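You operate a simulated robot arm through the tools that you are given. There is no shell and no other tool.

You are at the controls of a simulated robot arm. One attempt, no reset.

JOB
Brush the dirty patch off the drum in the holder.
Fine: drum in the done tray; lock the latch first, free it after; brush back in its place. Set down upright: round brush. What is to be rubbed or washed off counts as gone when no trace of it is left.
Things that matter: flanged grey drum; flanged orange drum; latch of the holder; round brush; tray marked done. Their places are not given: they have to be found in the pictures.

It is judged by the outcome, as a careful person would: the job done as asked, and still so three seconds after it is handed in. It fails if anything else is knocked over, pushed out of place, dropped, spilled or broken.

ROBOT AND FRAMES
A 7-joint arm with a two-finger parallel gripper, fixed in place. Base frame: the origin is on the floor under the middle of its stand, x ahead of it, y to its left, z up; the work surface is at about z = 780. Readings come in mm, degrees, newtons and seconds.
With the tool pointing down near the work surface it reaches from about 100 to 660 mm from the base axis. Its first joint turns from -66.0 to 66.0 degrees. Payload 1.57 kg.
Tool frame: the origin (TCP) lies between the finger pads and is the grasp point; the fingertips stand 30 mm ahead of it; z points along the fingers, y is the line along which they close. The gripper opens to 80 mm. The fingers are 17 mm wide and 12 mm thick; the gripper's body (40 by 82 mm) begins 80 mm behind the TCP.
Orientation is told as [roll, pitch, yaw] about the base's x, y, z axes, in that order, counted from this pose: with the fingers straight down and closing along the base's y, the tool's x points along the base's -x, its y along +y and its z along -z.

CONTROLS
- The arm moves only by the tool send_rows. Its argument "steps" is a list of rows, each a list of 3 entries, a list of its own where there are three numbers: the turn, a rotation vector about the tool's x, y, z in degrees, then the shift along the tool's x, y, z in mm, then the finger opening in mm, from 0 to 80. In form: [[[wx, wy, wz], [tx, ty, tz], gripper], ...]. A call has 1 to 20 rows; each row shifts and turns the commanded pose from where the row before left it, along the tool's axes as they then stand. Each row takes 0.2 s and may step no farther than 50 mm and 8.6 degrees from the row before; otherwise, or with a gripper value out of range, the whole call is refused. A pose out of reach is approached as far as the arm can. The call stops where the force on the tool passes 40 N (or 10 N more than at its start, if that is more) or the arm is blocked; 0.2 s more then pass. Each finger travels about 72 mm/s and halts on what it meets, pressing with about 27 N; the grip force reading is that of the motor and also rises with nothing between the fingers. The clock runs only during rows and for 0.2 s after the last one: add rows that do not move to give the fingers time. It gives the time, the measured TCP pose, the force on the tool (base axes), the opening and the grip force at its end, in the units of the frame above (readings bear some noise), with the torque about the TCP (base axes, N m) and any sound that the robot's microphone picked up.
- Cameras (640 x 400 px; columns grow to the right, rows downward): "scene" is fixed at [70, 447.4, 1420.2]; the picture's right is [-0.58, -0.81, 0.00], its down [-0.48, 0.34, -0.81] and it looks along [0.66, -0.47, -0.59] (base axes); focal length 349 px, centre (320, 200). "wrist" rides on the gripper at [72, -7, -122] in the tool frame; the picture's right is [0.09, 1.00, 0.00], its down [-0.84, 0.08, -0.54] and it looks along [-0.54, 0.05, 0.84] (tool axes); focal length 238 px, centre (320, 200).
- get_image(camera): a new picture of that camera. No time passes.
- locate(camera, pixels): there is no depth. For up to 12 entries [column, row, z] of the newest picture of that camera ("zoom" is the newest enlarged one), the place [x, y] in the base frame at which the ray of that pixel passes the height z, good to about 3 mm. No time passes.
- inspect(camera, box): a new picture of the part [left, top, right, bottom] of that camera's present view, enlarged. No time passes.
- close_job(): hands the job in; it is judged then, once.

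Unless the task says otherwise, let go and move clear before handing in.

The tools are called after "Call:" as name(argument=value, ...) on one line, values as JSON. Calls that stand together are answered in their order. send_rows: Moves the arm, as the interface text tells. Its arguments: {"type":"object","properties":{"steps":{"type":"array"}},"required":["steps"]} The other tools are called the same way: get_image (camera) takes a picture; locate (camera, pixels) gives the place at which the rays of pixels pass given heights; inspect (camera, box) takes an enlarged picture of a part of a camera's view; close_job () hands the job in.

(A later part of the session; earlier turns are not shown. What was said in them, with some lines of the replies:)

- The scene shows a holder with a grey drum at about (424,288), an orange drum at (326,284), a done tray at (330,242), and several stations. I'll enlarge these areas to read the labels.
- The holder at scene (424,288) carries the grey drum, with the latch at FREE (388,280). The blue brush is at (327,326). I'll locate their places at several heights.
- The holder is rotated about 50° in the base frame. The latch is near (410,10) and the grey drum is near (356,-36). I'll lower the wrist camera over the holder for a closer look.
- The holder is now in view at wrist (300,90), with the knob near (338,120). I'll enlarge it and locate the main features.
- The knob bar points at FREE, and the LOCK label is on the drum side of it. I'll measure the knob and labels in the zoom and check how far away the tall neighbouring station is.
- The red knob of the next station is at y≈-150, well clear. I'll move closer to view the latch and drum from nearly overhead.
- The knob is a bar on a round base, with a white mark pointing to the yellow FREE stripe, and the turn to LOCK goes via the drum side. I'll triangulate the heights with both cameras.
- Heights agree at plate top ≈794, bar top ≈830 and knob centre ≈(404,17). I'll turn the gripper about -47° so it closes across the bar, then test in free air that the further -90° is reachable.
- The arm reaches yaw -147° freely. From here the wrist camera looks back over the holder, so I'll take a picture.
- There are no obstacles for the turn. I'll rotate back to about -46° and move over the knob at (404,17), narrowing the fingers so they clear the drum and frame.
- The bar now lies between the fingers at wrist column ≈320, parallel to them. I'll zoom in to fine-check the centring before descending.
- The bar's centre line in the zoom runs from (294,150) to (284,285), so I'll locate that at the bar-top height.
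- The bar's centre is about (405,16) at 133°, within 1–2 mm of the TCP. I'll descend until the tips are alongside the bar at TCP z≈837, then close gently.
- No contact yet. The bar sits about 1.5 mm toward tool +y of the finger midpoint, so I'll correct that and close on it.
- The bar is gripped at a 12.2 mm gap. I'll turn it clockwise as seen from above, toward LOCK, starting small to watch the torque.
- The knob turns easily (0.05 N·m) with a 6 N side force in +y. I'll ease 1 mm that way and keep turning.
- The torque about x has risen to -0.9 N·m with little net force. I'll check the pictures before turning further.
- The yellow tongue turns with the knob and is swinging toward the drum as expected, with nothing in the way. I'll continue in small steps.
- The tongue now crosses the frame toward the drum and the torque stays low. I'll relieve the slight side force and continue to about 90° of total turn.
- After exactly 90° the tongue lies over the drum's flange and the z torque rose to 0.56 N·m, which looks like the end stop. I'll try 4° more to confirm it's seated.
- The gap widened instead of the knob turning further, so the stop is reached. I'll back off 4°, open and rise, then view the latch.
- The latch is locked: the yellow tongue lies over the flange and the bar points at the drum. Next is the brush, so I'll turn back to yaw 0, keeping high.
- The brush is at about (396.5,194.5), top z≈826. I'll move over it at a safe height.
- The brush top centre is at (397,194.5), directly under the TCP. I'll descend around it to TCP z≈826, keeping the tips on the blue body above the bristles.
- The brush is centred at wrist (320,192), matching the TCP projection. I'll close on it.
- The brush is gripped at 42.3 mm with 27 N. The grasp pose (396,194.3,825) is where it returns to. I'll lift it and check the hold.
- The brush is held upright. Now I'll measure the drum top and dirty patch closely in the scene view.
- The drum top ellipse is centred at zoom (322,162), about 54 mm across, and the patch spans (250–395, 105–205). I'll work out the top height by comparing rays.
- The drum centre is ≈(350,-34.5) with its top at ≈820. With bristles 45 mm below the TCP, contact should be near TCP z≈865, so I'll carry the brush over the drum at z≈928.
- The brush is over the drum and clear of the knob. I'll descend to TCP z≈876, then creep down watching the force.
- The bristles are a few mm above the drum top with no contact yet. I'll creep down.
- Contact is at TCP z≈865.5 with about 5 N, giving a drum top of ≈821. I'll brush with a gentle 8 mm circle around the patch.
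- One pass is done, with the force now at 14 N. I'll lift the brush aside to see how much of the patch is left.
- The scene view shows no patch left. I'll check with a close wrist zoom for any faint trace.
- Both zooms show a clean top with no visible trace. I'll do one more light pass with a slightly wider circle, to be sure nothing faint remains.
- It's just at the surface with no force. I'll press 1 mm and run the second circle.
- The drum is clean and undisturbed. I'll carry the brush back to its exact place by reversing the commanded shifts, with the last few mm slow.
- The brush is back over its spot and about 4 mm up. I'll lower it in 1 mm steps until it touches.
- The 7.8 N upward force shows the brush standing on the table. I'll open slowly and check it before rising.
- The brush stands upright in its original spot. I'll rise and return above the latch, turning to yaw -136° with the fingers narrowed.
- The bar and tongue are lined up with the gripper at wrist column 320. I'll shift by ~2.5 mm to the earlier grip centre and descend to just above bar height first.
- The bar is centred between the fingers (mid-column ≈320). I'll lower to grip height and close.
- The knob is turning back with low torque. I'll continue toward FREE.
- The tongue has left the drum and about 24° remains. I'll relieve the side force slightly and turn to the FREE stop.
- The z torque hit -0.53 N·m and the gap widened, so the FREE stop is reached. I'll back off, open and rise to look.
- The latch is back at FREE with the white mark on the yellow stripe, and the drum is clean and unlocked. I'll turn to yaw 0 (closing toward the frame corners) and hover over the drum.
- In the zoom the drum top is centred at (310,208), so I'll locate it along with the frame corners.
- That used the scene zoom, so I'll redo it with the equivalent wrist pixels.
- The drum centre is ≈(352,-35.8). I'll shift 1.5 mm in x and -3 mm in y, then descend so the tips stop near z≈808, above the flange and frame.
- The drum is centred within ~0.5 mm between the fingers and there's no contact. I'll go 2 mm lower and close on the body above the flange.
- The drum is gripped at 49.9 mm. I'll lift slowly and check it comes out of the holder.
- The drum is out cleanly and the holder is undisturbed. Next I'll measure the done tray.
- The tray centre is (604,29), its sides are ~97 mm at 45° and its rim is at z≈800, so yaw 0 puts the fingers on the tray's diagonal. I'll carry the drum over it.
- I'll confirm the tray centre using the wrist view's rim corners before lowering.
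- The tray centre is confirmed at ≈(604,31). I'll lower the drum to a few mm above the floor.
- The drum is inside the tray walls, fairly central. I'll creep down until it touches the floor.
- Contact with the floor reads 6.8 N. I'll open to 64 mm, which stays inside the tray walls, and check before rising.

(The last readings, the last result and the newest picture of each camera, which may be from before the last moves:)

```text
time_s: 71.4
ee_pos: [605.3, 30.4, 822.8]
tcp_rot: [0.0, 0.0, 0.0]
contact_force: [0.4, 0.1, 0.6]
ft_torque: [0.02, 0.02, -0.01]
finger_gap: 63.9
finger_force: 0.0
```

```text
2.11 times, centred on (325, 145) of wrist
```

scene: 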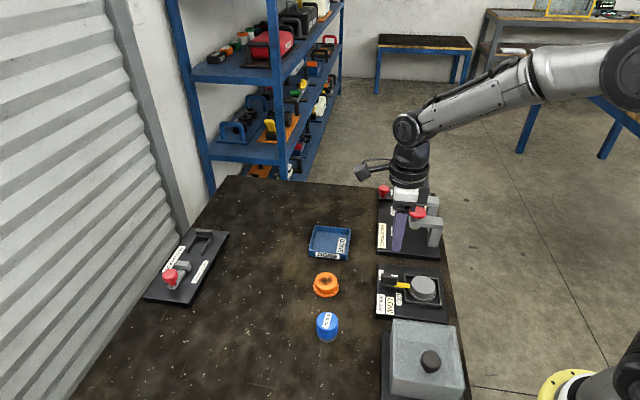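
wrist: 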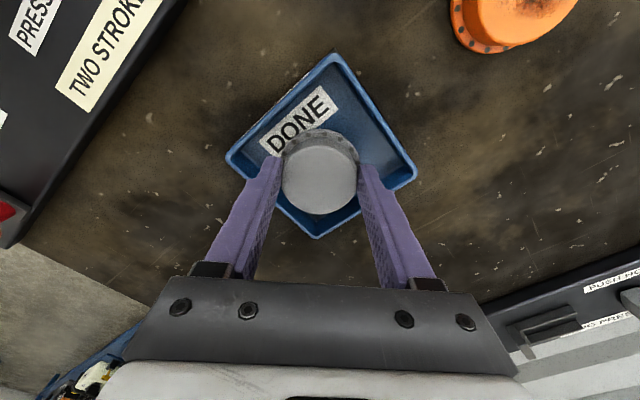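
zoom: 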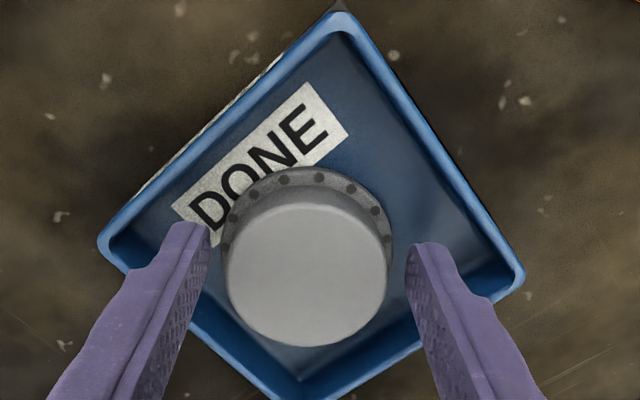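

The drum rests flat in the tray and the fingers are clear of it and the walls. I'll rise straight up and move clear, then do a final check.

Call:
send_rows(steps=[[[0, 0, 0], [0, 0, -10], 64], [[0, 0, 0], [0, 0, -30], 64], [[0, 0, 0], [0, 0, -40], 64], [[0, 0, 0], [0, 0, -40], 64], [[0, 0, 0], [0, 0, -40], 64], [[0, 0, 0], [25, 0, -40], 64], [[0, 0, 0], [40, 0, -20], 64], [[0, 0, 0], [40, 0, 0], 64], [[0, 0, 0], [30, 0, 0], 64]])

Call:
get_image(camera="scene")

Call:
inspect(camera="scene", box=[285, 210, 375, 350])

Call:
inspect(camera="scene", box=[360, 170, 480, 330])

Call:
get_image(camera="wrist")

```text
time_s: 73.4
ee_pos: [467.5, 30.6, 1043.1]
tcp_rot: [0.0, 0.0, -0.1]
contact_force: [0.2, -0.4, 0.4]
ft_torque: [0.0, 0.01, -0.01]
finger_gap: 64.2
finger_force: 0.1
```

```text
taken
```

scene: 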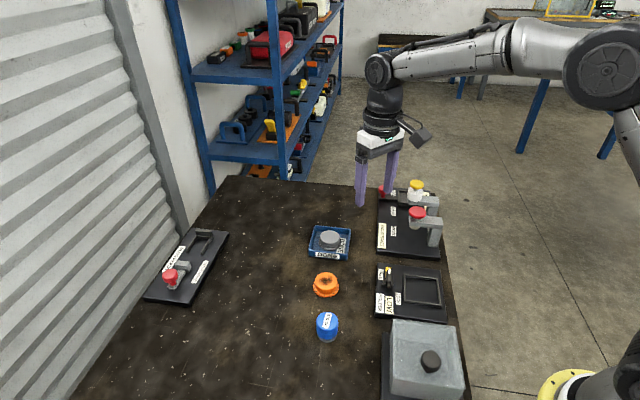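

```text
2.86 times, centred on (330, 280) of scene
```

zoom: 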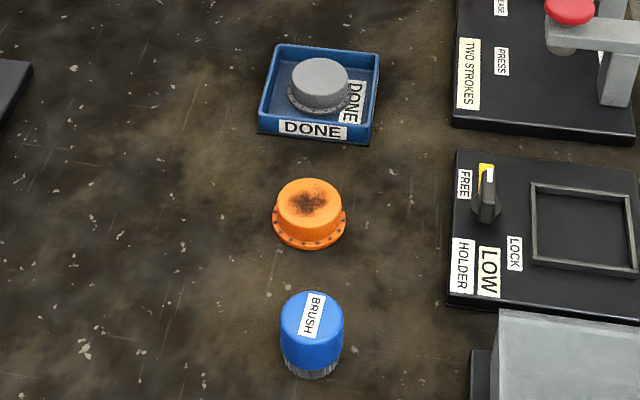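

```text
2.50 times, centred on (420, 250) of scene
```

zoom: 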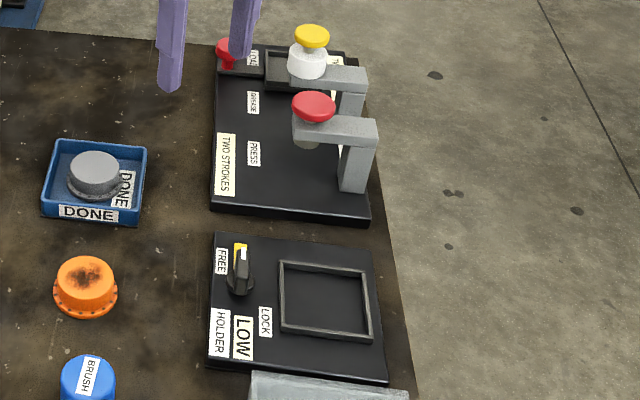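

```text
taken
```

wrist: 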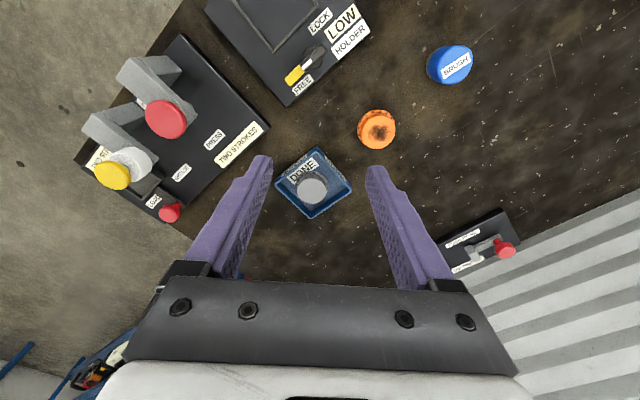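

Everything looks in place: drum in the DONE tray, latch at FREE, brush upright, orange drum untouched. I'll take one last zoom on the drum top for traces and on the knob.

Call:
inspect(camera="scene", box=[308, 222, 352, 260])

Call:
inspect(camera="wrist", box=[270, 140, 360, 225])

Call:
inspect(camera="scene", box=[300, 300, 355, 350])

```text
10.53 times, centred on (330, 241) of scene
```

zoom: 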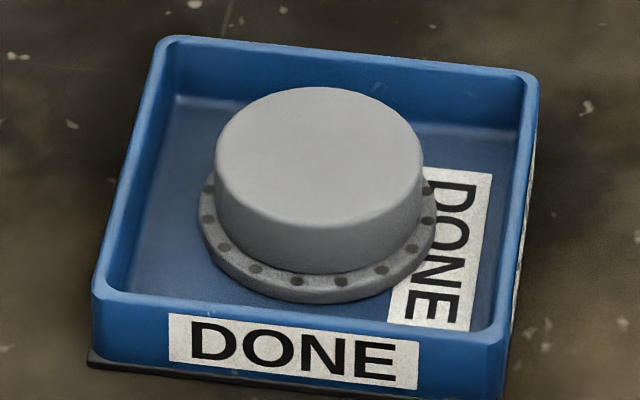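

```text
4.71 times, centred on (315, 182) of wrist
```

zoom: 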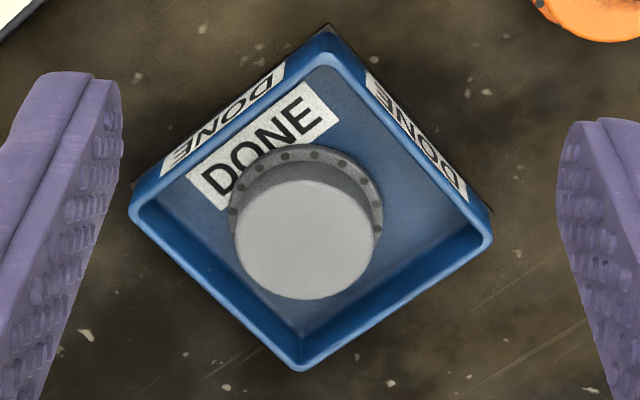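

```text
8.00 times, centred on (328, 325) of scene
```

zoom: 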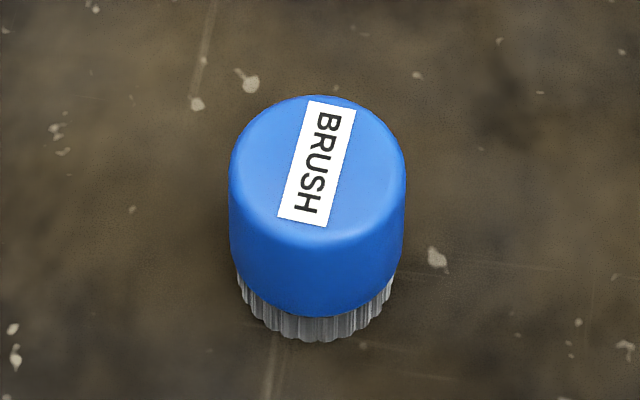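

The drum top is clean and flat in the DONE tray, the brush stands upright within about 1 mm of where it was, the latch is at FREE, and the gripper is empty and clear. I'm handing in the job.

Call:
close_job()

```text
The job is handed in.
```

The grey drum is brushed clean and sitting flat in the done tray. The final close-ups from both cameras show no trace of the patch.

- **Latch:** I locked it before brushing. Once the brush was back, I turned it to FREE until it reached its stop, then lifted the drum out.
- **Brush:** it stands upright within about 1 mm of where it started.
- **Everything else:** the orange drum, the holder and the other stations look undisturbed in the last pictures. The gripper was empty and clear when I handed in.

I made two brushing passes. The first removed the visible patch, reaching about 14 N of pressure. The second was a light pass as a precaution.
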